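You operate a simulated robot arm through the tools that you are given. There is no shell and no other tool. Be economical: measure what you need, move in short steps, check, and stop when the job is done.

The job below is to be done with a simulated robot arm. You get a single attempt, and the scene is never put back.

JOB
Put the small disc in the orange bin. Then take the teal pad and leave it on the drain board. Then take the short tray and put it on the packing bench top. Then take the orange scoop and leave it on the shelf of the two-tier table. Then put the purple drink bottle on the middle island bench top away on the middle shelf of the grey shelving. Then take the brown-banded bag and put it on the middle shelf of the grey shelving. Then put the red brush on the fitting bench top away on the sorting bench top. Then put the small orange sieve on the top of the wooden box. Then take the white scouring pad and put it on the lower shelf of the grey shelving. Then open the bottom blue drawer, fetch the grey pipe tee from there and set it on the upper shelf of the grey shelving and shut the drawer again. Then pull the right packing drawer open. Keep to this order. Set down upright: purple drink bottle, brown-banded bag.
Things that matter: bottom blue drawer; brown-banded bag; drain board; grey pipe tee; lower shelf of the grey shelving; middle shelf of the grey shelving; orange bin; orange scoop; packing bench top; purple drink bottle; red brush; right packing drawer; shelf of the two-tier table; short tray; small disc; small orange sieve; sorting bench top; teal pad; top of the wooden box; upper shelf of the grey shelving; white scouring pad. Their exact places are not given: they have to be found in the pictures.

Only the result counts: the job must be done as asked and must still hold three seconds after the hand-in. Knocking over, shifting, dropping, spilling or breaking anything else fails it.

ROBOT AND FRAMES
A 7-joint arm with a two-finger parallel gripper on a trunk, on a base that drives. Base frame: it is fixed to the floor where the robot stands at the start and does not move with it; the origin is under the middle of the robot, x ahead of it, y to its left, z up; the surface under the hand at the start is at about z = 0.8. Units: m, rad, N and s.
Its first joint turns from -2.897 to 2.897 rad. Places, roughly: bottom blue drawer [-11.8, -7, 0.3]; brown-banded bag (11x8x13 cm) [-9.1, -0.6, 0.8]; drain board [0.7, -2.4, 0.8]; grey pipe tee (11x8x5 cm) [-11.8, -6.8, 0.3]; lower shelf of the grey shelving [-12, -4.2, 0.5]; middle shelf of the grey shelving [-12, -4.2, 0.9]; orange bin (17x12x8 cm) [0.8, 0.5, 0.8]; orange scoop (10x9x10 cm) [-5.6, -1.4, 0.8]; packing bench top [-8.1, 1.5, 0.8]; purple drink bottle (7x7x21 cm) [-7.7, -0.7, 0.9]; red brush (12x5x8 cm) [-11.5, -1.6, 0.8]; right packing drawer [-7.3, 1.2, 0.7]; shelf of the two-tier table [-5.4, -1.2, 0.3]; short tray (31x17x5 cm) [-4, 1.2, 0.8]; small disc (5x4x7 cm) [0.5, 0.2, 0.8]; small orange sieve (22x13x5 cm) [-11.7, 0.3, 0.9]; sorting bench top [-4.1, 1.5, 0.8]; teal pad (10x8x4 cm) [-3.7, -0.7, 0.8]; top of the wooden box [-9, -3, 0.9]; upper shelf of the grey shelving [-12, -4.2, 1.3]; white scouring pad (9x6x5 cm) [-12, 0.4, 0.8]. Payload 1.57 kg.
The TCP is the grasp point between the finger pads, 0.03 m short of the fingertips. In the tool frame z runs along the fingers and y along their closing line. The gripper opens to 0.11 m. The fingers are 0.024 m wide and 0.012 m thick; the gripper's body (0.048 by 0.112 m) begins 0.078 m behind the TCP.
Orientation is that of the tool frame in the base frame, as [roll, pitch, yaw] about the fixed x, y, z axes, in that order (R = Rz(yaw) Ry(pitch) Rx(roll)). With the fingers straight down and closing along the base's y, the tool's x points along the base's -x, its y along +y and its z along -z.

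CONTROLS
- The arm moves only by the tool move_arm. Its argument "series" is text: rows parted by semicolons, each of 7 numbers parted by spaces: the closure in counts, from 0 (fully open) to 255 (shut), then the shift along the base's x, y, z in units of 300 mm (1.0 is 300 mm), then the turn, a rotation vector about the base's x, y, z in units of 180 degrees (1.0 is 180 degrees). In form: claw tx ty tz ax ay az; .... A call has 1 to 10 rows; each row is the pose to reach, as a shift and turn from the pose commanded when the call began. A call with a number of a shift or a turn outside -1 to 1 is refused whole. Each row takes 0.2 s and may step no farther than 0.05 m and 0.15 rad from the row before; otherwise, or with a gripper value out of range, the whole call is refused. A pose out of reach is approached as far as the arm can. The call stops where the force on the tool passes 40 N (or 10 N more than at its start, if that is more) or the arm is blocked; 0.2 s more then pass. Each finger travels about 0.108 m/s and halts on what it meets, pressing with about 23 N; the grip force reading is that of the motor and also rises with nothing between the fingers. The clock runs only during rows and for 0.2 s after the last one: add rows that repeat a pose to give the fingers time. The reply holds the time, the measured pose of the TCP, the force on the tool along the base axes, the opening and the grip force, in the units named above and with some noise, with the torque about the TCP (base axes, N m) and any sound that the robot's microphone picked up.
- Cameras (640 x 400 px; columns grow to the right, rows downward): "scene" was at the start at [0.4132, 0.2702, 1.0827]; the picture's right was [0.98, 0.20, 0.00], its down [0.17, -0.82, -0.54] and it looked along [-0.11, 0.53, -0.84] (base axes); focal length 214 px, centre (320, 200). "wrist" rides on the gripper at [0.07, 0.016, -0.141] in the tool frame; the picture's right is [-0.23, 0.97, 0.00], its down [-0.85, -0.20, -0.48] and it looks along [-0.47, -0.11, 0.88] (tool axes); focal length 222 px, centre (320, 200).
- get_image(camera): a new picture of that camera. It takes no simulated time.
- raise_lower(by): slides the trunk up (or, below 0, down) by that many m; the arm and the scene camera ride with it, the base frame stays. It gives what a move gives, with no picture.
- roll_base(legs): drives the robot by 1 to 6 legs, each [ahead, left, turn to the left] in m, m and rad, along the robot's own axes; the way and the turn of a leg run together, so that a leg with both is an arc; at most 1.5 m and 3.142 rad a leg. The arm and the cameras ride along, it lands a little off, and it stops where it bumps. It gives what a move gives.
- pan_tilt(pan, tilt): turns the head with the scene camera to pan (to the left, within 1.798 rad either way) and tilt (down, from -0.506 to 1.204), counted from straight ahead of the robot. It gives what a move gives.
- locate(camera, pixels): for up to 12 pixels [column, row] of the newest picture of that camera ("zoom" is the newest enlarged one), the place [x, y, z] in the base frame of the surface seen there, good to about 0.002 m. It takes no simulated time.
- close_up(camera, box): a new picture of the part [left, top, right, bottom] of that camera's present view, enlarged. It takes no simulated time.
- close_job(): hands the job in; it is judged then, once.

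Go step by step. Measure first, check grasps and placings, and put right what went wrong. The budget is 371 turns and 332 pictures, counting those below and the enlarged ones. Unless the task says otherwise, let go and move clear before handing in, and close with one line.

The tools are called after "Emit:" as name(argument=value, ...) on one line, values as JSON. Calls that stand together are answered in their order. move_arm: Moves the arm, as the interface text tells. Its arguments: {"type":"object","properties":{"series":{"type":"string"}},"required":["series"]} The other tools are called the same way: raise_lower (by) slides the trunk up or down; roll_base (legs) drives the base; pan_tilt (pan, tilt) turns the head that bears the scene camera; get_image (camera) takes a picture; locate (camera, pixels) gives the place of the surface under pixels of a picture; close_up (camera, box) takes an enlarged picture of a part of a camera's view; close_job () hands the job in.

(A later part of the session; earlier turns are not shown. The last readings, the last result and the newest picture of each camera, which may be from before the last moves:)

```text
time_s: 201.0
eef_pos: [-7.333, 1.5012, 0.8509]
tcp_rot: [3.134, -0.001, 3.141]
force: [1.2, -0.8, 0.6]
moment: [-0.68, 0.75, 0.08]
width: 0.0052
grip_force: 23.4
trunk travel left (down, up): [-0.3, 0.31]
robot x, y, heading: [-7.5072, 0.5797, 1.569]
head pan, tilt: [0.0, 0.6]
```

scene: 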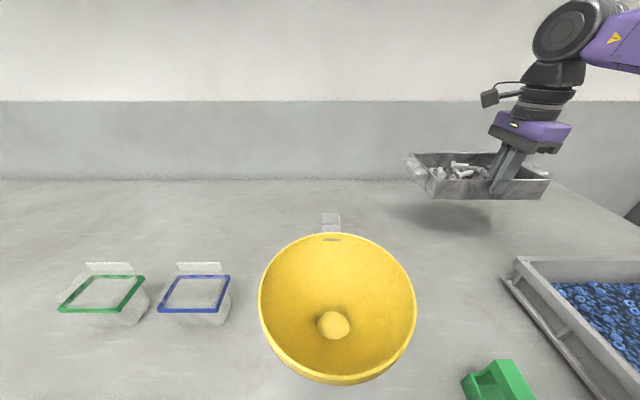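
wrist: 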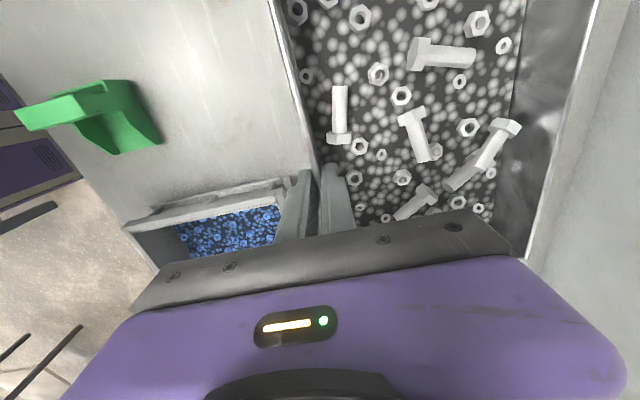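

Vertical force is now about zero, so the tray rests on the top. I open slightly and rise.

Emit:
move_arm(series="230 0 0 -0.005 0 0 0; 205 0 0 -0.005 0 0 0; 190 0 0 -0.005 0 0 0; 190 0 0 -0.005 0 0 0; 190 0 0 0.08 0 0 0; 190 0 0 0.2 0 0 0; 190 0 0 0.35 0 0 0; 190 0 0 0.5 0 0 0; 190 0 0 0.65 0 0 0")

Emit:
get_image(camera="wrist")

Emit:
get_image(camera="scene")

```text
time_s: 203.0
eef_pos: [-7.3321, 1.5029, 1.0456]
tcp_rot: [3.136, -0.005, -3.138]
force: [0.0, 0.7, 0.6]
moment: [-0.01, -0.03, 0.03]
width: 0.0281
grip_force: 0.0
trunk travel left (down, up): [-0.3, 0.31]
robot x, y, heading: [-7.5068, 0.5774, 1.574]
head pan, tilt: [0.0, 0.6]
```

```text
265 pictures are left
```

wrist: 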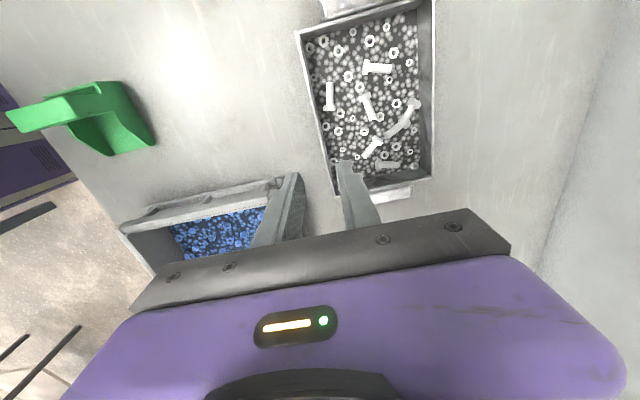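

```text
264 pictures are left
```

scene: 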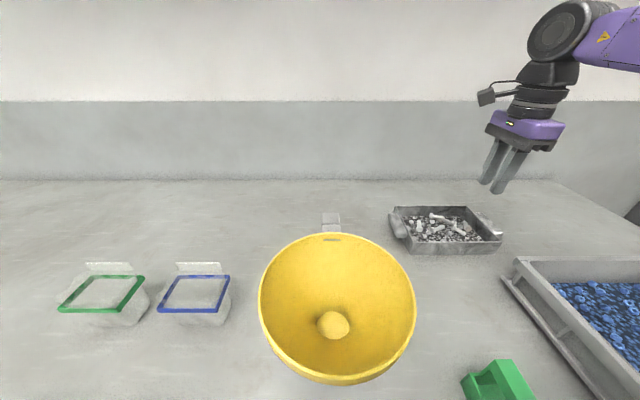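

The tray rests level on the packing bench top. I retract and drive toward the two-tier table, then face −y.

Emit:
move_arm(series="100 0 -0.15 0.02 0 0 0; 0 0 -0.3 0.02 0 0 0; 0 0 -0.45 0.02 0 0 0; 0 0 -0.6 0.02 0 0 0; 0 0 -0.7 0.02 0 0 0")

Emit:
roll_base(legs=[[-0.32, 0, 0], [0, -1.0, 0], [0, -1.0, 0], [0, 0, -3.14]])

Emit:
pan_tilt(pan=0, tilt=0.5)

Emit:
get_image(camera="scene")

```text
time_s: 204.2
eef_pos: [-7.3329, 1.2931, 1.0511]
tcp_rot: [3.138, -0.002, -3.141]
force: [-0.8, -0.1, -0.1]
moment: [0.01, 0.02, 0.0]
width: 0.1098
grip_force: 0.1
trunk travel left (down, up): [-0.3, 0.31]
robot x, y, heading: [-7.5056, 0.5819, 1.571]
head pan, tilt: [0.0, 0.6]
```

```text
time_s: 223.3
eef_pos: [-5.6991, -0.4627, 1.051]
tcp_rot: [3.135, -0.001, -0.015]
force: [-0.5, 0.3, 0.0]
moment: [0.01, 0.0, -0.01]
width: 0.1097
grip_force: 0.1
trunk travel left (down, up): [-0.3, 0.31]
robot x, y, heading: [-5.5089, 0.248, -1.589]
head pan, tilt: [0.0, 0.6]
```

```text
time_s: 223.9
eef_pos: [-5.6996, -0.4637, 1.0494]
tcp_rot: [3.137, -0.001, -0.015]
force: [-1.0, 0.0, -0.1]
moment: [0.0, 0.0, 0.0]
width: 0.1101
grip_force: 0.0
trunk travel left (down, up): [-0.3, 0.31]
robot x, y, heading: [-5.5127, 0.2441, -1.584]
head pan, tilt: [0.0, 0.499]
```

```text
263 pictures are left
```

scene: 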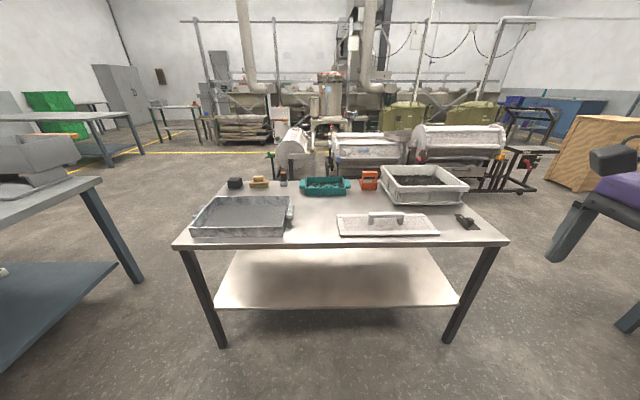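

The orange scoop is at (370,180) at the table's back. I measure the table, shelf and scoop.

Emit:
locate(camera="scene", pixels=[[370, 180], [376, 187], [178, 243], [505, 242], [240, 183], [450, 180], [220, 305], [458, 303], [330, 280], [345, 188], [385, 190], [330, 305]])

Emit:
close_up(camera="scene", box=[300, 150, 476, 260])

```text
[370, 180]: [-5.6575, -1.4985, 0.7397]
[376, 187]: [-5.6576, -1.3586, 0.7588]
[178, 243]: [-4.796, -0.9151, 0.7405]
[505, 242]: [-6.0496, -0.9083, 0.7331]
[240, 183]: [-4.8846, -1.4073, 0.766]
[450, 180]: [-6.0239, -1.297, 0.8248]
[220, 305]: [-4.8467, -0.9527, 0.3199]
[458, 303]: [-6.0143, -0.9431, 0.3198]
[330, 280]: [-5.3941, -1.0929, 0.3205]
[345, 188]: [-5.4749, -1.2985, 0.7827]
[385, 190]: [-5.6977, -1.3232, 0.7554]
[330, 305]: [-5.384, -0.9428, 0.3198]
```

```text
3.64 times, centred on (388, 205) of scene
```

zoom: 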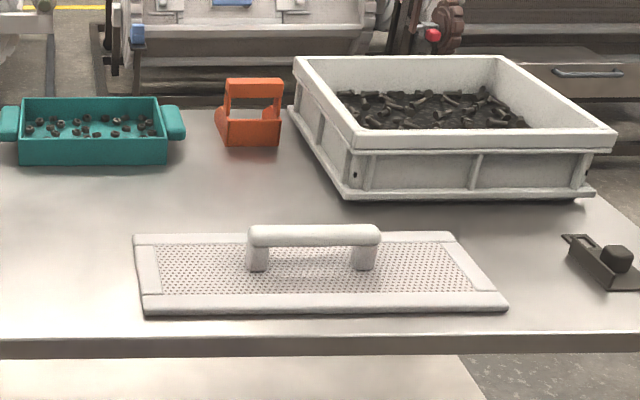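

Table top z 0.74, shelf z 0.32 with front edge y≈−0.94. I drive closer to inspect the scoop.

Emit:
roll_base(legs=[[0.72, 0, 0.013]])

Emit:
pan_tilt(pan=-0.5, tilt=0.8)

Emit:
get_image(camera="scene")

Emit:
get_image(camera="wrist")

```text
time_s: 227.8
eef_pos: [-5.6975, -1.1856, 1.0496]
tcp_rot: [3.136, -0.002, -0.003]
force: [0.7, -0.8, 1.0]
moment: [0.01, -0.02, 0.0]
width: 0.11
grip_force: 0.0
trunk travel left (down, up): [-0.3, 0.31]
robot x, y, heading: [-5.5223, -0.4658, -1.576]
head pan, tilt: [0.0, 0.499]
```

```text
time_s: 228.8
eef_pos: [-5.6983, -1.1853, 1.0517]
tcp_rot: [3.136, -0.002, -0.002]
force: [0.0, 0.2, 0.4]
moment: [0.01, -0.03, -0.02]
width: 0.1098
grip_force: 0.1
trunk travel left (down, up): [-0.3, 0.31]
robot x, y, heading: [-5.5202, -0.4706, -1.576]
head pan, tilt: [-0.499, 0.799]
```

```text
261 pictures are left
```

scene: 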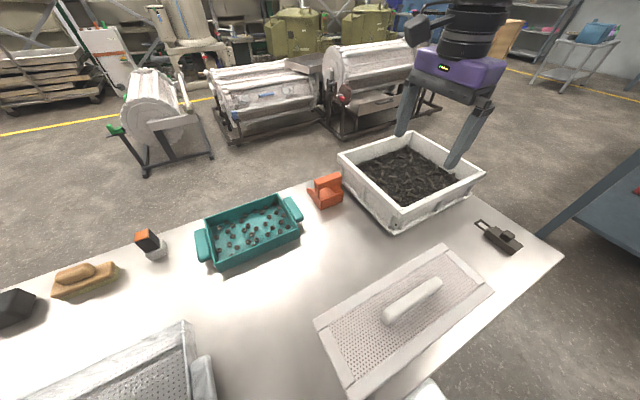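

```text
260 pictures are left
```

wrist: 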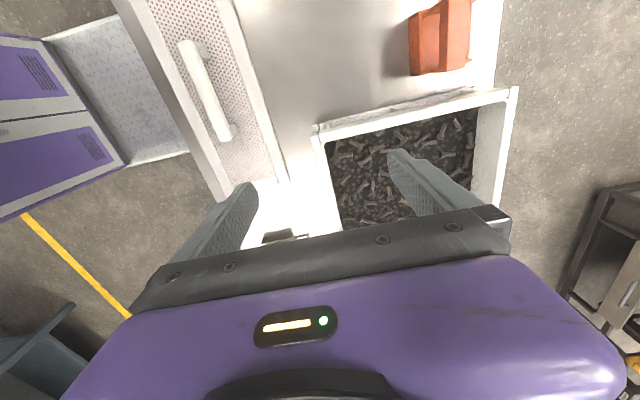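

Emit:
close_up(camera="scene", box=[290, 160, 370, 220])

Emit:
close_up(camera="wrist", box=[380, 0, 508, 90])

```text
6.67 times, centred on (330, 190) of scene
```

zoom: 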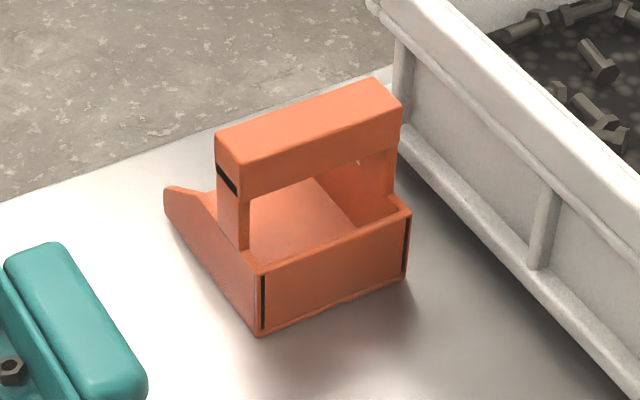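

```text
4.44 times, centred on (444, 45) of wrist
```

zoom: 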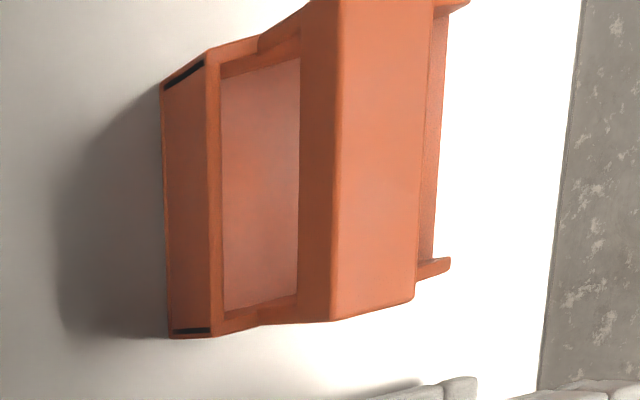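

The scoop has a bar across its top (along x). I measure the bar and the crate's nearest side.

Emit:
close_up(camera="scene", box=[290, 160, 370, 220])

Emit:
locate(camera="zoom", pixels=[[228, 145], [390, 85], [245, 170], [395, 110], [242, 190], [260, 300], [405, 250], [190, 190], [310, 120], [400, 40], [530, 260], [400, 150]])

```text
6.67 times, centred on (330, 190) of scene
```

zoom: 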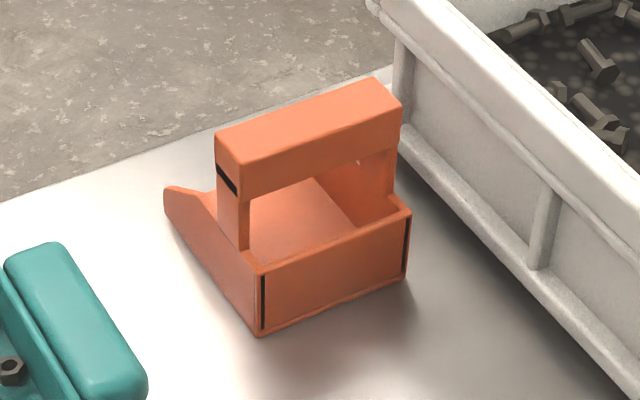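

```text
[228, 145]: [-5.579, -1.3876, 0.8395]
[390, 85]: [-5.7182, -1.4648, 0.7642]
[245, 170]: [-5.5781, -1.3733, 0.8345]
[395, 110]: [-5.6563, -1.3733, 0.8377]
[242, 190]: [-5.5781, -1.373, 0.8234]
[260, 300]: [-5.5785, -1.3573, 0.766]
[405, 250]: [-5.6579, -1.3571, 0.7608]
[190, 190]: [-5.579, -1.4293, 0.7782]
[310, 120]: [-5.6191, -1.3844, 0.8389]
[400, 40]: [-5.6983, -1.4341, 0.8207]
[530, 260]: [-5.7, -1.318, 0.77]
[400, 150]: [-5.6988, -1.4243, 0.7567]
```

Bar: x −5.577…−5.657, y≈−1.385, z 0.823–0.84; crate is 4 cm to its right. I'll grip the bar's ends along x with the hand tilted 45°, so it can be placed on the shelf in the same tilt. First the yaw.

Emit:
move_arm(series="0 0.03 0.02 0 0 0 0.045; 0 0.06 0.04 0 0 0 0.09; 0 0.09 0.06 0 0 0 0.135; 0 0.12 0.08 0 0 0 0.18; 0 0.15 0.1 0 0 0 0.225; 0 0.18 0.12 0 0 0 0.27; 0 0.21 0.12 0 0 0 0.315; 0 0.24 0.12 0 0 0 0.36; 0 0.26 0.12 0 0 0 0.405; 0 0.27 0.12 0 0 0 0.45")

Emit:
move_arm(series="0 0 0 0 0 0 0.025; 0 0 0 0 0 0 0.05; 0 0 0 0 0 0 0.05")

```text
time_s: 231.0
eef_pos: [-5.6174, -1.1488, 1.0516]
tcp_rot: [3.138, -0.002, 1.412]
force: [-0.6, 0.9, -0.3]
moment: [0.01, 0.03, -0.01]
width: 0.11
grip_force: 0.1
trunk travel left (down, up): [-0.3, 0.31]
robot x, y, heading: [-5.5198, -0.4709, -1.577]
head pan, tilt: [-0.499, 0.799]
```

```text
time_s: 231.8
eef_pos: [-5.6167, -1.1495, 1.0504]
tcp_rot: [3.137, -0.001, 1.57]
force: [0.6, 0.0, -0.6]
moment: [0.0, -0.01, 0.02]
width: 0.1098
grip_force: 0.0
trunk travel left (down, up): [-0.3, 0.31]
robot x, y, heading: [-5.5219, -0.4713, -1.578]
head pan, tilt: [-0.499, 0.799]
```

Now tilt 45° and move to a pre-grasp point 10 cm back along the tool axis.

Emit:
move_arm(series="0 0 0 0 -0.045 0 0; 0 0 0 0 -0.09 0 0; 0 0 -0.1 0 -0.135 0 0; 0 0 -0.2 -0.05 -0.18 0 0; 0 0 -0.3 -0.15 -0.225 0 0; 0 0 -0.4 -0.25 -0.25 0 0; 0 0 -0.5 -0.35 -0.25 0 0; 0 0 -0.55 -0.45 -0.25 0 0; 0 0 -0.55 -0.49 -0.25 0 0; 0 0 -0.55 -0.49 -0.25 0 0")

Emit:
get_image(camera="wrist")

Emit:
get_image(camera="scene")

```text
time_s: 234.0
eef_pos: [-5.618, -1.3132, 0.9035]
tcp_rot: [3.133, 0.784, 1.566]
force: [-0.7, 0.3, -0.1]
moment: [-0.01, -0.02, -0.03]
width: 0.1101
grip_force: 0.1
trunk travel left (down, up): [-0.3, 0.31]
robot x, y, heading: [-5.5158, -0.4708, -1.574]
head pan, tilt: [-0.499, 0.799]
```

```text
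256 pictures are left
```

wrist: 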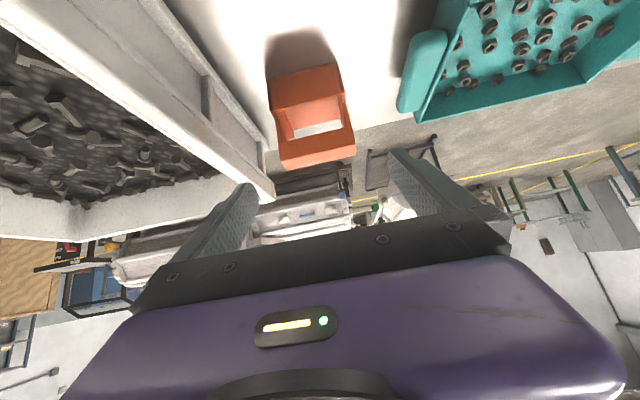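

```text
255 pictures are left
```

scene: 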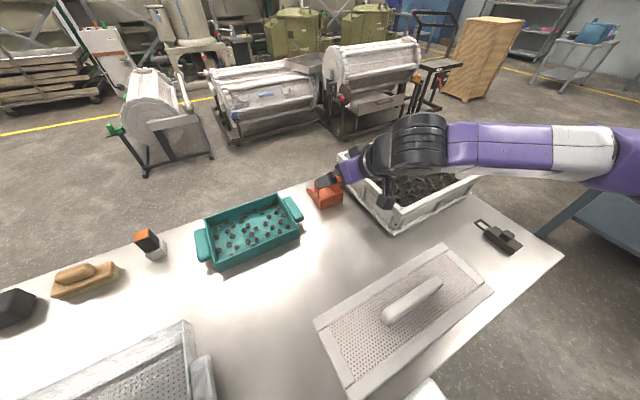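

The scoop is centred, but the left finger looks close to the crate rim. I check the rim's x.

Emit:
locate(camera="wrist", pixels=[[268, 195], [250, 165], [262, 145], [200, 75], [281, 160], [354, 150], [268, 115], [230, 100], [318, 155]])

```text
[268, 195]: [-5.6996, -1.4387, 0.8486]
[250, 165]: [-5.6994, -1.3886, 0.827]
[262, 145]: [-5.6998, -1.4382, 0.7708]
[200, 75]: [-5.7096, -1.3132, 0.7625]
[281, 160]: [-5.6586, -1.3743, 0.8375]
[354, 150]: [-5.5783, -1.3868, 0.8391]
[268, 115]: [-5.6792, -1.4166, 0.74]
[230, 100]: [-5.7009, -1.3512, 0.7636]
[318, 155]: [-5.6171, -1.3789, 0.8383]
```

Rim at −5.70 leaves 1.5–2 cm. I advance along the tool axis and grip.

Emit:
move_arm(series="23 0.002 -0.08 -0.08 0 0 0; 23 0.002 -0.16 -0.16 0 0 0; 23 0.002 -0.24 -0.238 0 0 0; 23 0.002 -0.24 -0.238 0 0 0; 130 0.002 -0.24 -0.238 0 0 0; 255 0.002 -0.24 -0.238 0 0 0; 255 0.002 -0.24 -0.238 0 0 0; 255 0.002 -0.24 -0.238 0 0 0")

Emit:
get_image(camera="wrist")

```text
time_s: 235.8
eef_pos: [-5.6163, -1.3859, 0.8322]
tcp_rot: [3.133, 0.782, 1.566]
force: [0.3, -0.1, 0.1]
moment: [-0.07, 0.03, 0.01]
width: 0.0837
grip_force: 22.9
trunk travel left (down, up): [-0.3, 0.31]
robot x, y, heading: [-5.5183, -0.4673, -1.577]
head pan, tilt: [-0.499, 0.799]
```

```text
254 pictures are left
```

wrist: 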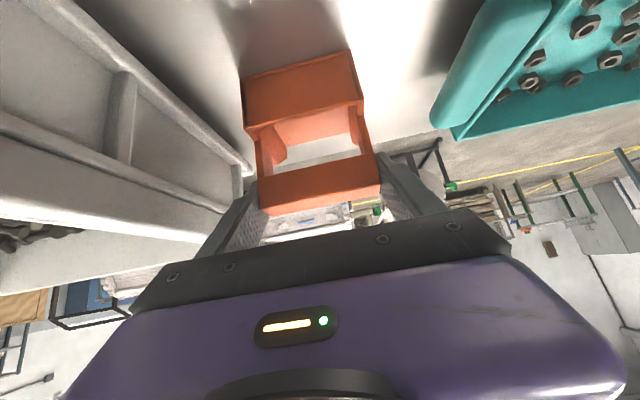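

Gripped at 84 mm. I lift and check it.

Emit:
move_arm(series="255 0 0 0.08 0 0 0; 255 0 0 0.2 0 0 0; 255 0 0 0.34 0 0 0; 255 0 0 0.48 0 0 0; 255 0 0 0.58 0 0 0; 255 0 0.1 0.6 0 0 0; 255 0 0.22 0.6 0 0 0; 255 0 0.34 0.6 0 0 0; 255 0 0.46 0.6 0 0 0; 255 0 0.58 0.6 0 0 0")

Emit:
get_image(camera="scene")

```text
time_s: 238.0
eef_pos: [-5.6166, -1.2118, 1.0122]
tcp_rot: [3.133, 0.782, 1.567]
force: [-0.5, 0.7, -1.5]
moment: [0.03, 0.0, 0.02]
width: 0.0838
grip_force: 23.0
trunk travel left (down, up): [-0.3, 0.31]
robot x, y, heading: [-5.5206, -0.4698, -1.575]
head pan, tilt: [-0.499, 0.799]
```

```text
253 pictures are left
```

scene: 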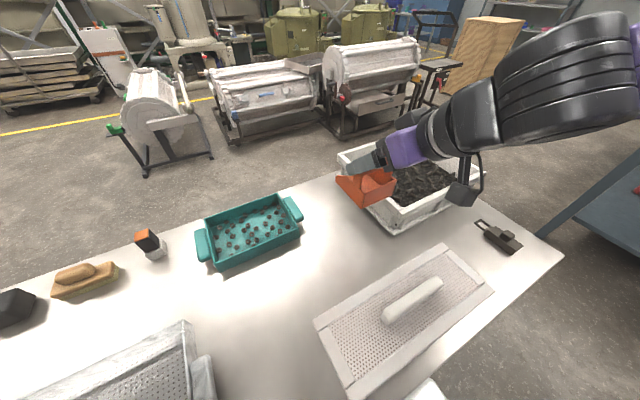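

The scoop hangs upright. I back out, lower the trunk, and bring the hand down in front of the shelf.

Emit:
roll_base(legs=[[-0.45, 0, 0]])

Emit:
raise_lower(by=-0.3)

Emit:
move_arm(series="255 0 0 -0.12 0 0 0; 255 0 0 -0.24 0 0 0; 255 0 0 -0.36 0 0 0; 255 0 0 -0.48 0 0 0; 255 0 0 -0.6 0 0 0; 255 0 0 -0.72 0 0 0; 255 0 0 -0.84 0 0 0; 255 0 0 -0.9 0 0 0")

Emit:
get_image(camera="scene")

```text
time_s: 240.7
eef_pos: [-5.6133, -0.7618, 1.0115]
tcp_rot: [3.132, 0.783, 1.568]
force: [0.2, 0.4, -1.2]
moment: [0.03, 0.04, -0.01]
width: 0.0838
grip_force: 23.2
trunk travel left (down, up): [-0.3, 0.31]
robot x, y, heading: [-5.516, -0.0215, -1.572]
head pan, tilt: [-0.499, 0.799]
```

```text
time_s: 243.7
eef_pos: [-5.6131, -0.7618, 0.7114]
tcp_rot: [3.134, 0.783, 1.57]
force: [0.3, 0.7, -1.7]
moment: [-0.03, 0.01, 0.01]
width: 0.0838
grip_force: 23.1
trunk travel left (down, up): [0.0, 0.61]
robot x, y, heading: [-5.5214, -0.02, -1.576]
head pan, tilt: [-0.499, 0.799]
```

```text
time_s: 245.5
eef_pos: [-5.6132, -0.7599, 0.4425]
tcp_rot: [3.134, 0.784, 1.571]
force: [-0.4, -0.9, 0.2]
moment: [0.02, 0.04, 0.03]
width: 0.084
grip_force: 23.0
out of reach, approached as far as the arm can: row 1, 2
trunk travel left (down, up): [0.0, 0.61]
robot x, y, heading: [-5.5199, -0.0193, -1.575]
head pan, tilt: [-0.499, 0.799]
```

```text
252 pictures are left
```

scene: 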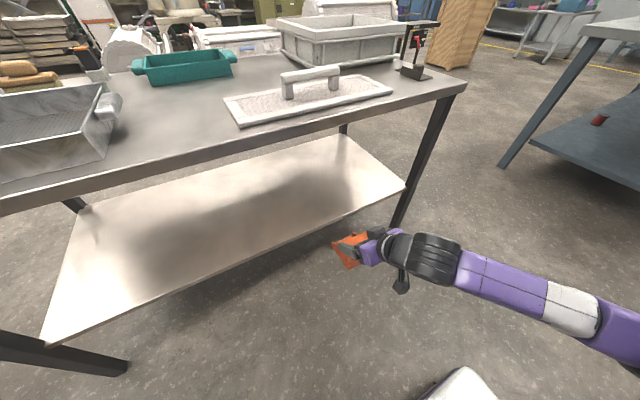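

The scoop is at 3 cm above shelf level, in front of it. I drive ahead 0.26 m to bring it in.

Emit:
roll_base(legs=[[0.26, 0, 0]])

Emit:
get_image(camera="scene")

```text
time_s: 247.4
eef_pos: [-5.6135, -1.0217, 0.4425]
tcp_rot: [3.132, 0.782, 1.57]
force: [0.8, 0.0, -0.6]
moment: [0.04, 0.01, 0.03]
width: 0.0836
grip_force: 22.3
trunk travel left (down, up): [0.0, 0.61]
robot x, y, heading: [-5.5137, -0.2814, -1.574]
head pan, tilt: [-0.499, 0.799]
```

```text
251 pictures are left
```

scene: 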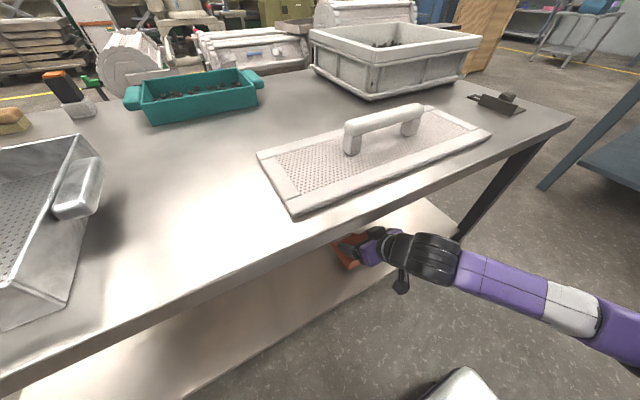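

The scoop is inside over the shelf. I lower to contact.

Emit:
move_arm(series="255 0 -0.03 -0.04 0 0 0; 255 0 -0.03 -0.07 0 0 0; 255 0 -0.03 -0.09 0 0 0; 255 0 -0.03 -0.1 0 0 0; 255 0 -0.03 -0.105 0 0 0; 255 0 -0.03 -0.105 0 0 0")

```text
time_s: 248.8
eef_pos: [-5.613, -1.0309, 0.4118]
tcp_rot: [3.133, 0.786, 1.567]
force: [-1.2, 0.4, 16.8]
moment: [0.22, 0.4, -0.02]
width: 0.0836
grip_force: 23.2
trunk travel left (down, up): [0.0, 0.61]
robot x, y, heading: [-5.5237, -0.2836, -1.567]
head pan, tilt: [-0.499, 0.799]
```

Contact felt. I open and draw back along the tool axis.

Emit:
move_arm(series="255 0 0 0.006 0 0 0; 120 0 0 0.006 0 0 0; 0 0 0 0.006 0 0 0; 0 0 0 0.006 0 0 0; 0 0 0.08 0.086 0 0 0; 0 0 0.18 0.18 0 0 0; 0 0 0.3 0.25 0 0 0; 0 0 0.42 0.27 0 0 0; 0 0 0.56 0.27 0 0 0; 0 0 0.7 0.27 0 0 0")

Emit:
get_image(camera="wrist")

```text
time_s: 251.0
eef_pos: [-5.6598, -0.8476, 0.4232]
tcp_rot: [3.131, 0.783, 1.569]
force: [0.6, -0.5, -0.6]
moment: [-0.02, -0.01, 0.01]
width: 0.1099
grip_force: 0.0
out of reach, approached as far as the arm can: row 7, 8, 9, 10
trunk travel left (down, up): [0.0, 0.61]
robot x, y, heading: [-5.5196, -0.2853, -1.576]
head pan, tilt: [-0.499, 0.799]
```

```text
250 pictures are left
```

wrist: 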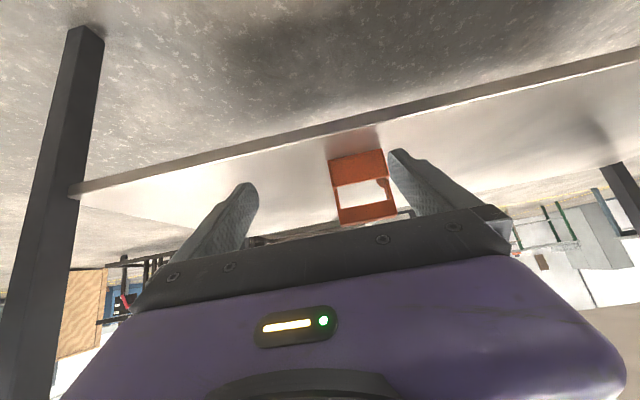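

The scoop stands on the shelf. I back off, raise the trunk, and straighten the hand.

Emit:
roll_base(legs=[[-0.45, 0, 0]])

Emit:
raise_lower(by=0.3)

Emit:
move_arm(series="0 0 0 0.12 0 0 0; 0 0 0 0.26 0.04 0 0; 0 0 0 0.4 0.08 0 0; 0 -0.05 -0.05 0.54 0.12 0 0; 0 -0.1 -0.1 0.68 0.16 0 0; 0 -0.15 -0.15 0.82 0.2 0 0; 0 -0.2 -0.2 0.95 0.24 0 0; 0 -0.25 -0.25 1 0.25 0 0; 0 -0.3 -0.3 1 0.25 0 0")

Emit:
pan_tilt(pan=0.3, tilt=0.4)

Emit:
get_image(camera="scene")

```text
time_s: 253.7
eef_pos: [-5.6577, -0.3952, 0.423]
tcp_rot: [3.131, 0.784, 1.568]
force: [0.3, 0.9, -0.4]
moment: [0.0, 0.03, -0.01]
width: 0.1101
grip_force: 0.0
trunk travel left (down, up): [0.0, 0.61]
robot x, y, heading: [-5.5178, 0.1704, -1.572]
head pan, tilt: [-0.499, 0.799]
```

```text
time_s: 256.7
eef_pos: [-5.6589, -0.3951, 0.723]
tcp_rot: [3.133, 0.783, 1.567]
force: [0.3, -0.1, 0.2]
moment: [-0.02, -0.01, 0.03]
width: 0.1102
grip_force: 0.0
trunk travel left (down, up): [-0.3, 0.31]
robot x, y, heading: [-5.5181, 0.1704, -1.572]
head pan, tilt: [-0.499, 0.799]
```

```text
time_s: 258.7
eef_pos: [-5.7475, -0.486, 1.023]
tcp_rot: [3.136, -0.005, 1.571]
force: [0.1, 0.4, 0.1]
moment: [0.0, 0.01, 0.03]
width: 0.11
grip_force: 0.0
out of reach, approached as far as the arm can: row 1, 2, 3, 4, 5
trunk travel left (down, up): [-0.3, 0.31]
robot x, y, heading: [-5.5184, 0.1691, -1.575]
head pan, tilt: [-0.499, 0.799]
```

```text
time_s: 259.8
eef_pos: [-5.7476, -0.4843, 1.0222]
tcp_rot: [3.135, -0.001, 1.568]
force: [-0.5, -0.4, -0.4]
moment: [-0.03, 0.03, -0.02]
width: 0.1099
grip_force: 0.0
trunk travel left (down, up): [-0.3, 0.31]
robot x, y, heading: [-5.5144, 0.1689, -1.577]
head pan, tilt: [0.3, 0.4]
```

```text
249 pictures are left
```

scene: 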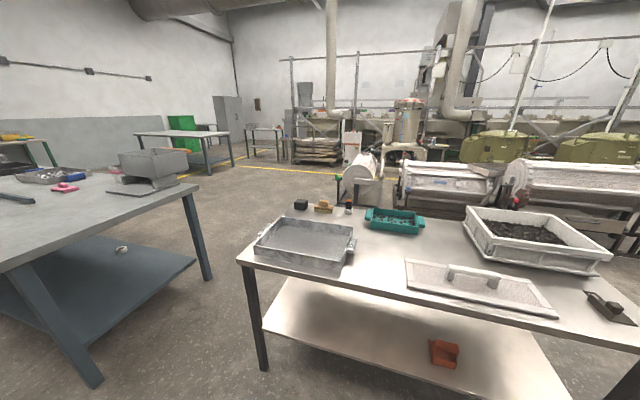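

The scoop sits on the shelf at (443,353). Next the purple bottle: I raise the trunk, then drive beside the middle island.

Emit:
raise_lower(by=0.2)

Emit:
roll_base(legs=[[-0.2, 0, 0], [0, -1.0, 0], [0, -0.95, 0]])

Emit:
pan_tilt(pan=-0.1, tilt=0.7)

Emit:
get_image(camera="scene")

```text
time_s: 262.0
eef_pos: [-5.7476, -0.4844, 1.2225]
tcp_rot: [3.135, -0.002, 1.57]
force: [0.0, -0.6, 0.4]
moment: [-0.03, 0.02, -0.03]
width: 0.1101
grip_force: 0.0
trunk travel left (down, up): [-0.5, 0.11]
robot x, y, heading: [-5.516, 0.1682, -1.575]
head pan, tilt: [0.3, 0.4]
```

```text
time_s: 272.9
eef_pos: [-7.6777, -0.2894, 1.2226]
tcp_rot: [3.134, -0.001, 1.581]
force: [-0.3, 0.4, -0.6]
moment: [0.01, 0.01, 0.02]
width: 0.1099
grip_force: 0.1
trunk travel left (down, up): [-0.5, 0.11]
robot x, y, heading: [-7.4543, 0.3688, -1.559]
head pan, tilt: [0.3, 0.4]
```

```text
time_s: 273.8
eef_pos: [-7.6778, -0.29, 1.2226]
tcp_rot: [3.135, -0.004, 1.583]
force: [-0.6, -0.7, 0.0]
moment: [-0.02, 0.02, 0.01]
width: 0.1098
grip_force: 0.1
trunk travel left (down, up): [-0.5, 0.11]
robot x, y, heading: [-7.4572, 0.3653, -1.563]
head pan, tilt: [-0.099, 0.7]
```

```text
248 pictures are left
```

scene: 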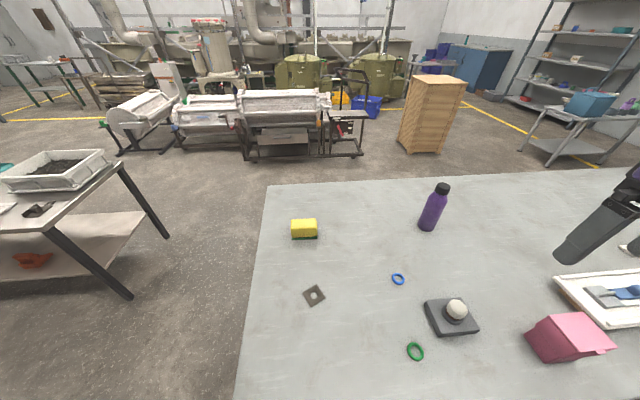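

The bottle stands at (432,208). I measure it and the island's far edge.

Emit:
locate(camera="scene", pixels=[[432, 208], [427, 226], [442, 188], [340, 184], [265, 190], [620, 172], [455, 318], [397, 280], [570, 335], [300, 228], [430, 90], [433, 150]])

Emit:
close_up(camera="scene", box=[392, 170, 472, 240])

```text
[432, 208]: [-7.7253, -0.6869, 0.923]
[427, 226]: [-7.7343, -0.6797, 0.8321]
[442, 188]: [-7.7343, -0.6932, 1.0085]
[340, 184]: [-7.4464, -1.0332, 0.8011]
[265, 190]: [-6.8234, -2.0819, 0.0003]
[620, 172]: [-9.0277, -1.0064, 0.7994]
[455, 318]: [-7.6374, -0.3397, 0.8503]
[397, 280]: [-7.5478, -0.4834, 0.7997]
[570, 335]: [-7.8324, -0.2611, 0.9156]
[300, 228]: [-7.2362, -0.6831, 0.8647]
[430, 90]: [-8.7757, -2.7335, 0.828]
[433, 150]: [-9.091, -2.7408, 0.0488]
```

```text
5.71 times, centred on (432, 205) of scene
```

zoom: 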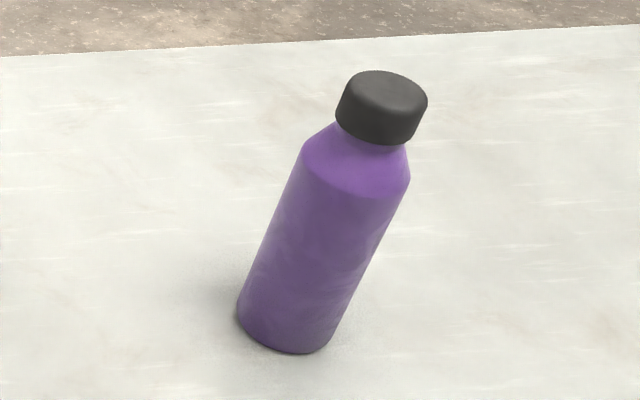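

Bottle axis about (−7.735,−0.715), top 1.01. I'll grasp it from the front with the hand tilted 60°, which also suits the shelf. I step the base closer first and tilt.

Emit:
roll_base(legs=[[0.13, -0.06, -0.01]])

Emit:
move_arm(series="0 0 0 0 -0.045 0 0; 0 0 0 0 -0.09 0 0; 0 0 0 -0.05 -0.135 0 0; 0 0 0 -0.12 -0.18 0 0; 0 0 0 -0.2 -0.225 0 0; 0 0 0 -0.3 -0.27 0 0; 0 0 0 -0.4 -0.315 0 0; 0 0 0 -0.45 -0.333 0 0; 0 0 0 -0.45 -0.333 0 0")

Emit:
get_image(camera="wrist")

```text
time_s: 275.1
eef_pos: [-7.7449, -0.4183, 1.2229]
tcp_rot: [3.136, -0.003, 1.573]
force: [0.2, 0.0, 0.3]
moment: [-0.01, 0.01, 0.04]
width: 0.1102
grip_force: 0.0
trunk travel left (down, up): [-0.5, 0.11]
robot x, y, heading: [-7.5171, 0.2395, -1.569]
head pan, tilt: [-0.099, 0.7]
```

```text
time_s: 277.1
eef_pos: [-7.7429, -0.4184, 1.0864]
tcp_rot: [3.137, 1.046, 1.574]
force: [0.3, -0.6, 0.4]
moment: [-0.02, 0.02, -0.02]
width: 0.11
grip_force: 0.1
trunk travel left (down, up): [-0.5, 0.11]
robot x, y, heading: [-7.5184, 0.2388, -1.574]
head pan, tilt: [-0.099, 0.7]
```

```text
246 pictures are left
```

wrist: 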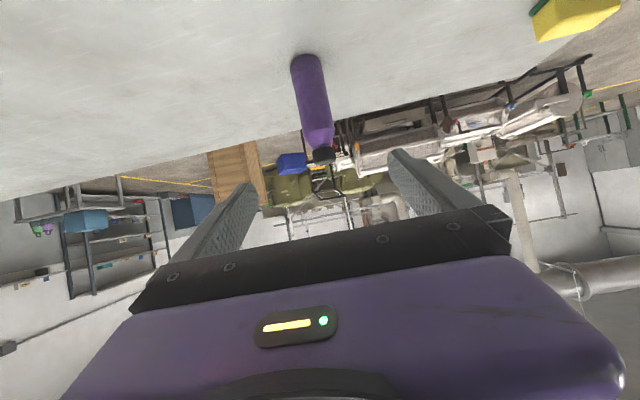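

The bottle (313,100) is nearly centred. I check its axis.

Emit:
locate(camera="wrist", pixels=[[298, 90], [325, 90], [311, 90], [302, 120], [331, 118], [315, 118], [322, 156]])

```text
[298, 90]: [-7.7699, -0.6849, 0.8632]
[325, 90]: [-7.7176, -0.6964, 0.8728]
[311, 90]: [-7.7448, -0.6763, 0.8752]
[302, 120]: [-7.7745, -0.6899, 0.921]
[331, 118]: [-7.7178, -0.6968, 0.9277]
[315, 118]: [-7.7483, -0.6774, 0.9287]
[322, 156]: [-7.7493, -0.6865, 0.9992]
```

Axis at (−7.746,−0.707). I go to a pre-grasp 15 cm back along the tool axis, then advance and close.

Emit:
move_arm(series="0 -0.005 -0.13 -0.07 0 0 0; 0 -0.01 -0.26 -0.14 0 0 0; 0 -0.01 -0.4 -0.21 0 0 0; 0 -0.01 -0.527 -0.287 0 0 0; 0 -0.01 -0.64 -0.352 0 0 0; 0 -0.01 -0.75 -0.416 0 0 0; 0 -0.01 -0.86 -0.48 0 0 0; 0 -0.01 -0.96 -0.538 0 0 0; 0 -0.01 -0.96 -0.538 0 0 0")

Emit:
get_image(camera="wrist")

```text
time_s: 279.1
eef_pos: [-7.747, -0.7064, 0.9258]
tcp_rot: [3.136, 1.044, 1.572]
force: [0.3, 1.0, 0.2]
moment: [-0.02, 0.01, 0.01]
width: 0.1099
grip_force: 0.1
trunk travel left (down, up): [-0.5, 0.11]
robot x, y, heading: [-7.5176, 0.2361, -1.57]
head pan, tilt: [-0.099, 0.7]
```

```text
245 pictures are left
```

wrist: 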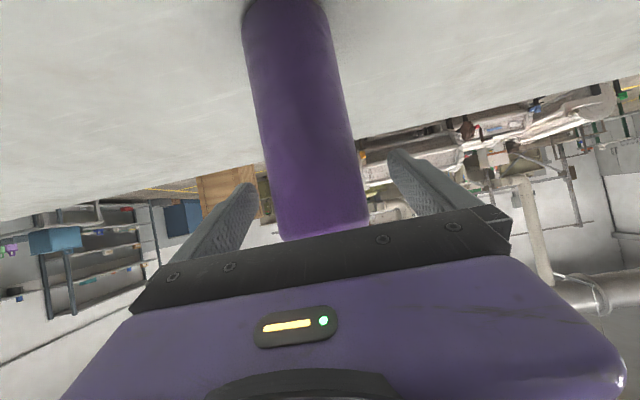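

Well placed. I close and lift slightly.

Emit:
move_arm(series="100 0 0 0 0 0 0; 200 0 0 0 0 0 0; 255 0 0 0 0 0 0; 255 0 0 0 0 0 0; 255 0 0 0 0 0 0; 255 0 0 0.05 0 0 0; 255 0 0 0.12 0 0 0; 255 0 0 0.22 0 0 0; 255 0 0 0.34 0 0 0; 255 0 0 0.46 0 0 0")

Emit:
get_image(camera="scene")

```text
time_s: 281.3
eef_pos: [-7.7468, -0.7057, 1.0625]
tcp_rot: [3.136, 1.045, 1.572]
force: [-0.8, -0.4, -4.5]
moment: [0.02, 0.04, 0.01]
width: 0.0654
grip_force: 23.2
trunk travel left (down, up): [-0.5, 0.11]
robot x, y, heading: [-7.5144, 0.2392, -1.575]
head pan, tilt: [-0.099, 0.7]
```

```text
244 pictures are left
```

scene: 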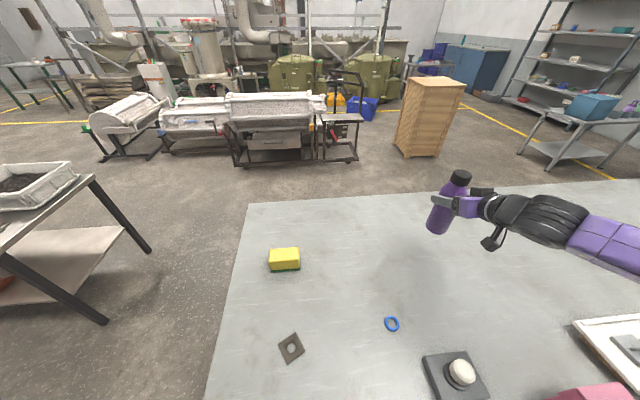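

Bottle is held upright. I locate the grey table at (575,140) and the shelving, to plan the way.

Emit:
locate(camera="scene", pixels=[[555, 170], [523, 150], [605, 178], [550, 112], [620, 125], [525, 105], [635, 140], [560, 33], [470, 105], [620, 185]])

Emit:
move_arm(series="255 0.02 0.06 0.06 0 0 0; 255 0.04 0.16 0.12 0 0 0; 255 0.06 0.28 0.16 0 0 0; 255 0.08 0.4 0.2 0 0 0; 255 0.1 0.52 0.2 0 0 0; 255 0.1 0.64 0.2 0 0 0; 255 0.1 0.74 0.2 0 0 0")

```text
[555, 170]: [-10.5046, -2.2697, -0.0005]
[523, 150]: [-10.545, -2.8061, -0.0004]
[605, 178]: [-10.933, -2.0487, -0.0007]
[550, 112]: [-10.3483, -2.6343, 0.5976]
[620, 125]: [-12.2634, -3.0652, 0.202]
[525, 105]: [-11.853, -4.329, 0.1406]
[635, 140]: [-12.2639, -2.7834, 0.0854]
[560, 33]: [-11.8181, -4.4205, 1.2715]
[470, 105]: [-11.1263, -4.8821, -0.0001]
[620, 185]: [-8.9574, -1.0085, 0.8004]
```

```text
time_s: 282.9
eef_pos: [-7.7176, -0.4849, 1.1229]
tcp_rot: [3.138, 1.043, 1.576]
force: [0.3, -0.8, -4.6]
moment: [-0.01, 0.03, 0.01]
width: 0.0651
grip_force: 23.0
trunk travel left (down, up): [-0.5, 0.11]
robot x, y, heading: [-7.515, 0.2368, -1.567]
head pan, tilt: [-0.099, 0.7]
```

The path: along the aisle to x≈−9.8, then down between the wooden box and the low cart. I raise a bit more and drive.

Emit:
raise_lower(by=0.1)

Emit:
roll_base(legs=[[-0.2, 0, 0], [0, -1.15, 0], [0, -1.15, 0]])

Emit:
pan_tilt(pan=0, tilt=0.5)

Emit:
get_image(camera="scene")

```text
time_s: 284.2
eef_pos: [-7.7167, -0.4839, 1.2239]
tcp_rot: [3.137, 1.045, 1.574]
force: [-1.0, 0.5, -4.3]
moment: [0.0, -0.01, 0.01]
width: 0.0651
grip_force: 23.0
trunk travel left (down, up): [-0.6, 0.01]
robot x, y, heading: [-7.516, 0.2385, -1.573]
head pan, tilt: [-0.099, 0.7]
```

```text
time_s: 296.8
eef_pos: [-10.0286, -0.2697, 1.2237]
tcp_rot: [3.137, 1.045, 1.569]
force: [0.0, 0.0, -4.0]
moment: [0.03, 0.02, -0.03]
width: 0.0654
grip_force: 22.7
trunk travel left (down, up): [-0.6, 0.01]
robot x, y, heading: [-9.8231, 0.4515, -1.579]
head pan, tilt: [-0.099, 0.7]
```

```text
time_s: 297.5
eef_pos: [-10.0283, -0.2699, 1.2239]
tcp_rot: [3.134, 1.043, 1.567]
force: [-0.3, 0.7, -2.6]
moment: [0.01, 0.0, -0.01]
width: 0.0652
grip_force: 23.1
trunk travel left (down, up): [-0.6, 0.01]
robot x, y, heading: [-9.8258, 0.4498, -1.577]
head pan, tilt: [0.0, 0.499]
```

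```text
243 pictures are left
```

scene: 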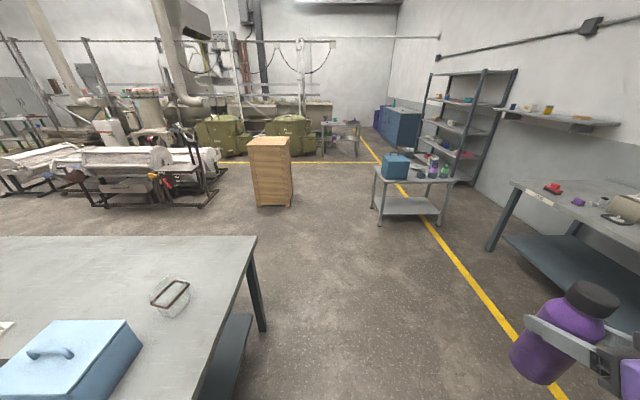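

The way between the wooden box (270,170) and the cart (405,190) is open. I measure the gap.

Emit:
locate(camera="scene", pixels=[[258, 206], [291, 204], [379, 224], [437, 228], [372, 170], [390, 155], [270, 143], [500, 250], [455, 178], [425, 160], [480, 90], [340, 160]])

```text
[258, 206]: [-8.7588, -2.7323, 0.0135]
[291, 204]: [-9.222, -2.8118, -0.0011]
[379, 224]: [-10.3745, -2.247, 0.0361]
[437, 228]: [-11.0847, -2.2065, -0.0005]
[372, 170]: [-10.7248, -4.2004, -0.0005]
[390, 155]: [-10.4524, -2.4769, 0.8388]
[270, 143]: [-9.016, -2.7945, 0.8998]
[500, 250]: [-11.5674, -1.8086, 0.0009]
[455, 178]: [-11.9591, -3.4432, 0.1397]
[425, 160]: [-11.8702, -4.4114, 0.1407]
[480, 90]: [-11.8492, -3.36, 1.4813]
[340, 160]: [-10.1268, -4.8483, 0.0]
```

The gap is 1.13 m, centred at x −9.79. I drive down to y≈−4 and turn right to face the shelving.

Emit:
roll_base(legs=[[1.5, 0, 0], [1.5, 0, 0], [1.4, 0, 0], [0, 0, -1.565]])

Emit:
get_image(camera="scene")

```text
time_s: 322.6
eef_pos: [-10.6223, -3.7572, 1.2252]
tcp_rot: [3.136, 1.043, -0.036]
force: [-0.4, -0.7, -4.1]
moment: [0.0, -0.03, 0.0]
width: 0.0652
grip_force: 22.6
trunk travel left (down, up): [-0.6, 0.01]
robot x, y, heading: [-9.9069, -3.9862, 3.107]
head pan, tilt: [0.0, 0.499]
```

```text
242 pictures are left
```

scene: 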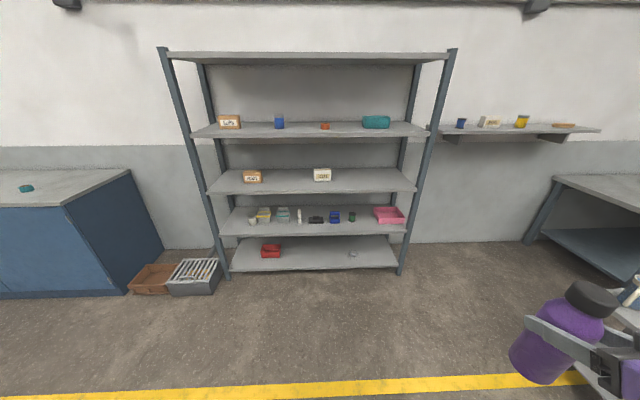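

The shelving has five levels. I measure each level and free spots.

Emit:
locate(camera="scene", pixels=[[300, 58], [300, 130], [290, 187], [220, 189], [400, 185], [340, 180], [220, 225], [360, 222], [300, 260], [197, 132], [420, 130], [300, 191]])

Emit:
close_up(camera="scene", box=[150, 40, 470, 240])

```text
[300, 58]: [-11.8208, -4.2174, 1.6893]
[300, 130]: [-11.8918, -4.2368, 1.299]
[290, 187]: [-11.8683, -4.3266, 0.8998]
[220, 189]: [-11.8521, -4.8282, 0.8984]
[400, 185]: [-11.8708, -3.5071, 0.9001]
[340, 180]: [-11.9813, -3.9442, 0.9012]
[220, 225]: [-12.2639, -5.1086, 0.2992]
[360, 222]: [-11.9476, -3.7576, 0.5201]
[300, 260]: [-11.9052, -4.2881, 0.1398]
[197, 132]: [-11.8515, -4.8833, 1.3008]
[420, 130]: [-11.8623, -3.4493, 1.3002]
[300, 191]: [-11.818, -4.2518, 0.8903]
```

```text
2.00 times, centred on (310, 140) of scene
```

zoom: 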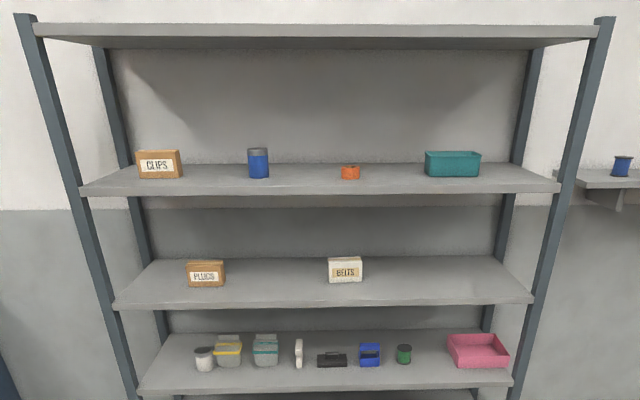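

Middle shelf z 0.90, front x −11.82, free between PLUGS and BELTS around y −4.22. I align the base there and lower the trunk.

Emit:
roll_base(legs=[[0, 0.43, 0.035], [0.9, 0, 0]])

Emit:
raise_lower(by=-0.16)

Emit:
pan_tilt(pan=-0.2, tilt=0.4)

Emit:
get_image(camera="scene")

```text
time_s: 329.6
eef_pos: [-11.5533, -4.2133, 1.2242]
tcp_rot: [3.136, 1.043, 0.004]
force: [-0.2, 0.2, -4.1]
moment: [0.01, -0.02, -0.01]
width: 0.0651
grip_force: 23.1
trunk travel left (down, up): [-0.6, 0.01]
robot x, y, heading: [-10.8308, -4.4128, -3.138]
head pan, tilt: [0.0, 0.499]
```

```text
time_s: 331.4
eef_pos: [-11.5536, -4.2146, 1.0638]
tcp_rot: [3.135, 1.043, 0.005]
force: [-0.1, 0.5, -4.6]
moment: [-0.03, -0.01, -0.02]
width: 0.0652
grip_force: 22.1
trunk travel left (down, up): [-0.44, 0.17]
robot x, y, heading: [-10.8313, -4.4127, -3.135]
head pan, tilt: [0.0, 0.499]
```

```text
time_s: 332.1
eef_pos: [-11.5527, -4.2139, 1.0637]
tcp_rot: [3.136, 1.042, 0.005]
force: [-0.5, 0.9, -3.2]
moment: [0.01, 0.0, 0.02]
width: 0.0652
grip_force: 22.6
trunk travel left (down, up): [-0.44, 0.17]
robot x, y, heading: [-10.831, -4.412, -3.14]
head pan, tilt: [-0.201, 0.4]
```

```text
240 pictures are left
```

scene: 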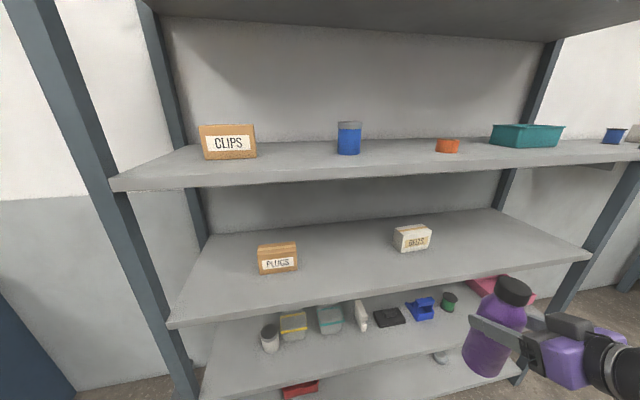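

I check the neighbours' edges and the underside of the upper shelf before going in.

Emit:
locate(camera="scene", pixels=[[297, 262], [396, 240], [430, 245], [350, 188], [350, 300], [340, 270]])

Emit:
roll_base(legs=[[0.12, 0, 0]])

Emit:
move_arm(series="255 -0.1 0 0 0 0 0; 255 -0.22 0 0 0 0 0; 255 -0.34 0 0 0 0 0; 255 -0.46 0 0 0 0 0; 255 -0.58 0 0 0 0 0; 255 -0.7 0 0 0 0 0; 255 -0.8 0 0 0 0 0; 255 -0.8 0 0 0 0 0")

Emit:
get_image(camera="scene")

```text
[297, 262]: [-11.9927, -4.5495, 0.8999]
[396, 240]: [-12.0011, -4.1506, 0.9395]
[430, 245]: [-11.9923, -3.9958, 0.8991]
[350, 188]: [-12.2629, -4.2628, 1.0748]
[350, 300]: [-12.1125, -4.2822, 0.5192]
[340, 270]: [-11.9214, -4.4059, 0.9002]
```

```text
time_s: 333.4
eef_pos: [-11.6756, -4.2154, 1.0628]
tcp_rot: [3.136, 1.045, 0.006]
force: [0.1, -0.3, -4.8]
moment: [0.0, -0.04, -0.01]
width: 0.0648
grip_force: 23.2
trunk travel left (down, up): [-0.44, 0.17]
robot x, y, heading: [-10.9544, -4.4101, -3.136]
head pan, tilt: [-0.201, 0.4]
```

```text
time_s: 335.2
eef_pos: [-11.916, -4.216, 1.0633]
tcp_rot: [3.135, 1.044, 0.006]
force: [0.3, -1.4, -4.9]
moment: [-0.03, -0.04, -0.01]
width: 0.0651
grip_force: 22.7
trunk travel left (down, up): [-0.44, 0.17]
robot x, y, heading: [-10.9528, -4.4138, -3.136]
head pan, tilt: [-0.201, 0.4]
```

```text
239 pictures are left
```

scene: 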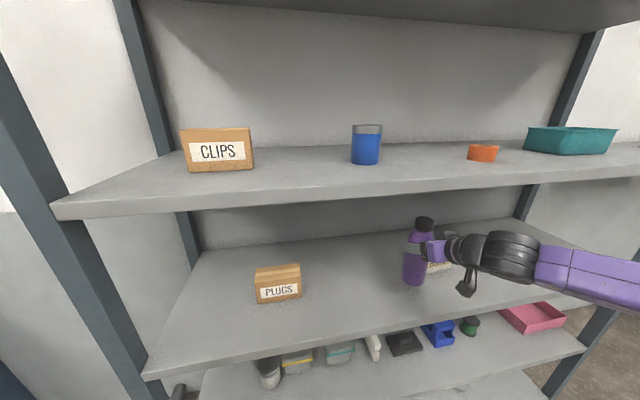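

BELTS begins near y −4.15, so I shift 6 cm left, then lower to the shelf.

Emit:
move_arm(series="255 0 -0.1 0 0 0 0; 255 0 -0.2 0 0 0 0; 255 0 -0.2 -0.05 0 0 0; 255 0 -0.2 -0.09 0 0 0; 255 0 -0.2 -0.115 0 0 0; 255 0 -0.2 -0.125 0 0 0; 255 0 -0.2 -0.13 0 0 0; 255 0 -0.2 -0.13 0 0 0")

```text
time_s: 337.0
eef_pos: [-11.9153, -4.276, 1.0275]
tcp_rot: [3.14, 1.047, 0.009]
force: [1.8, 0.0, 8.5]
moment: [0.34, -0.38, -0.05]
width: 0.0653
grip_force: 22.8
trunk travel left (down, up): [-0.44, 0.17]
robot x, y, heading: [-10.955, -4.4133, -3.132]
head pan, tilt: [-0.201, 0.4]
```

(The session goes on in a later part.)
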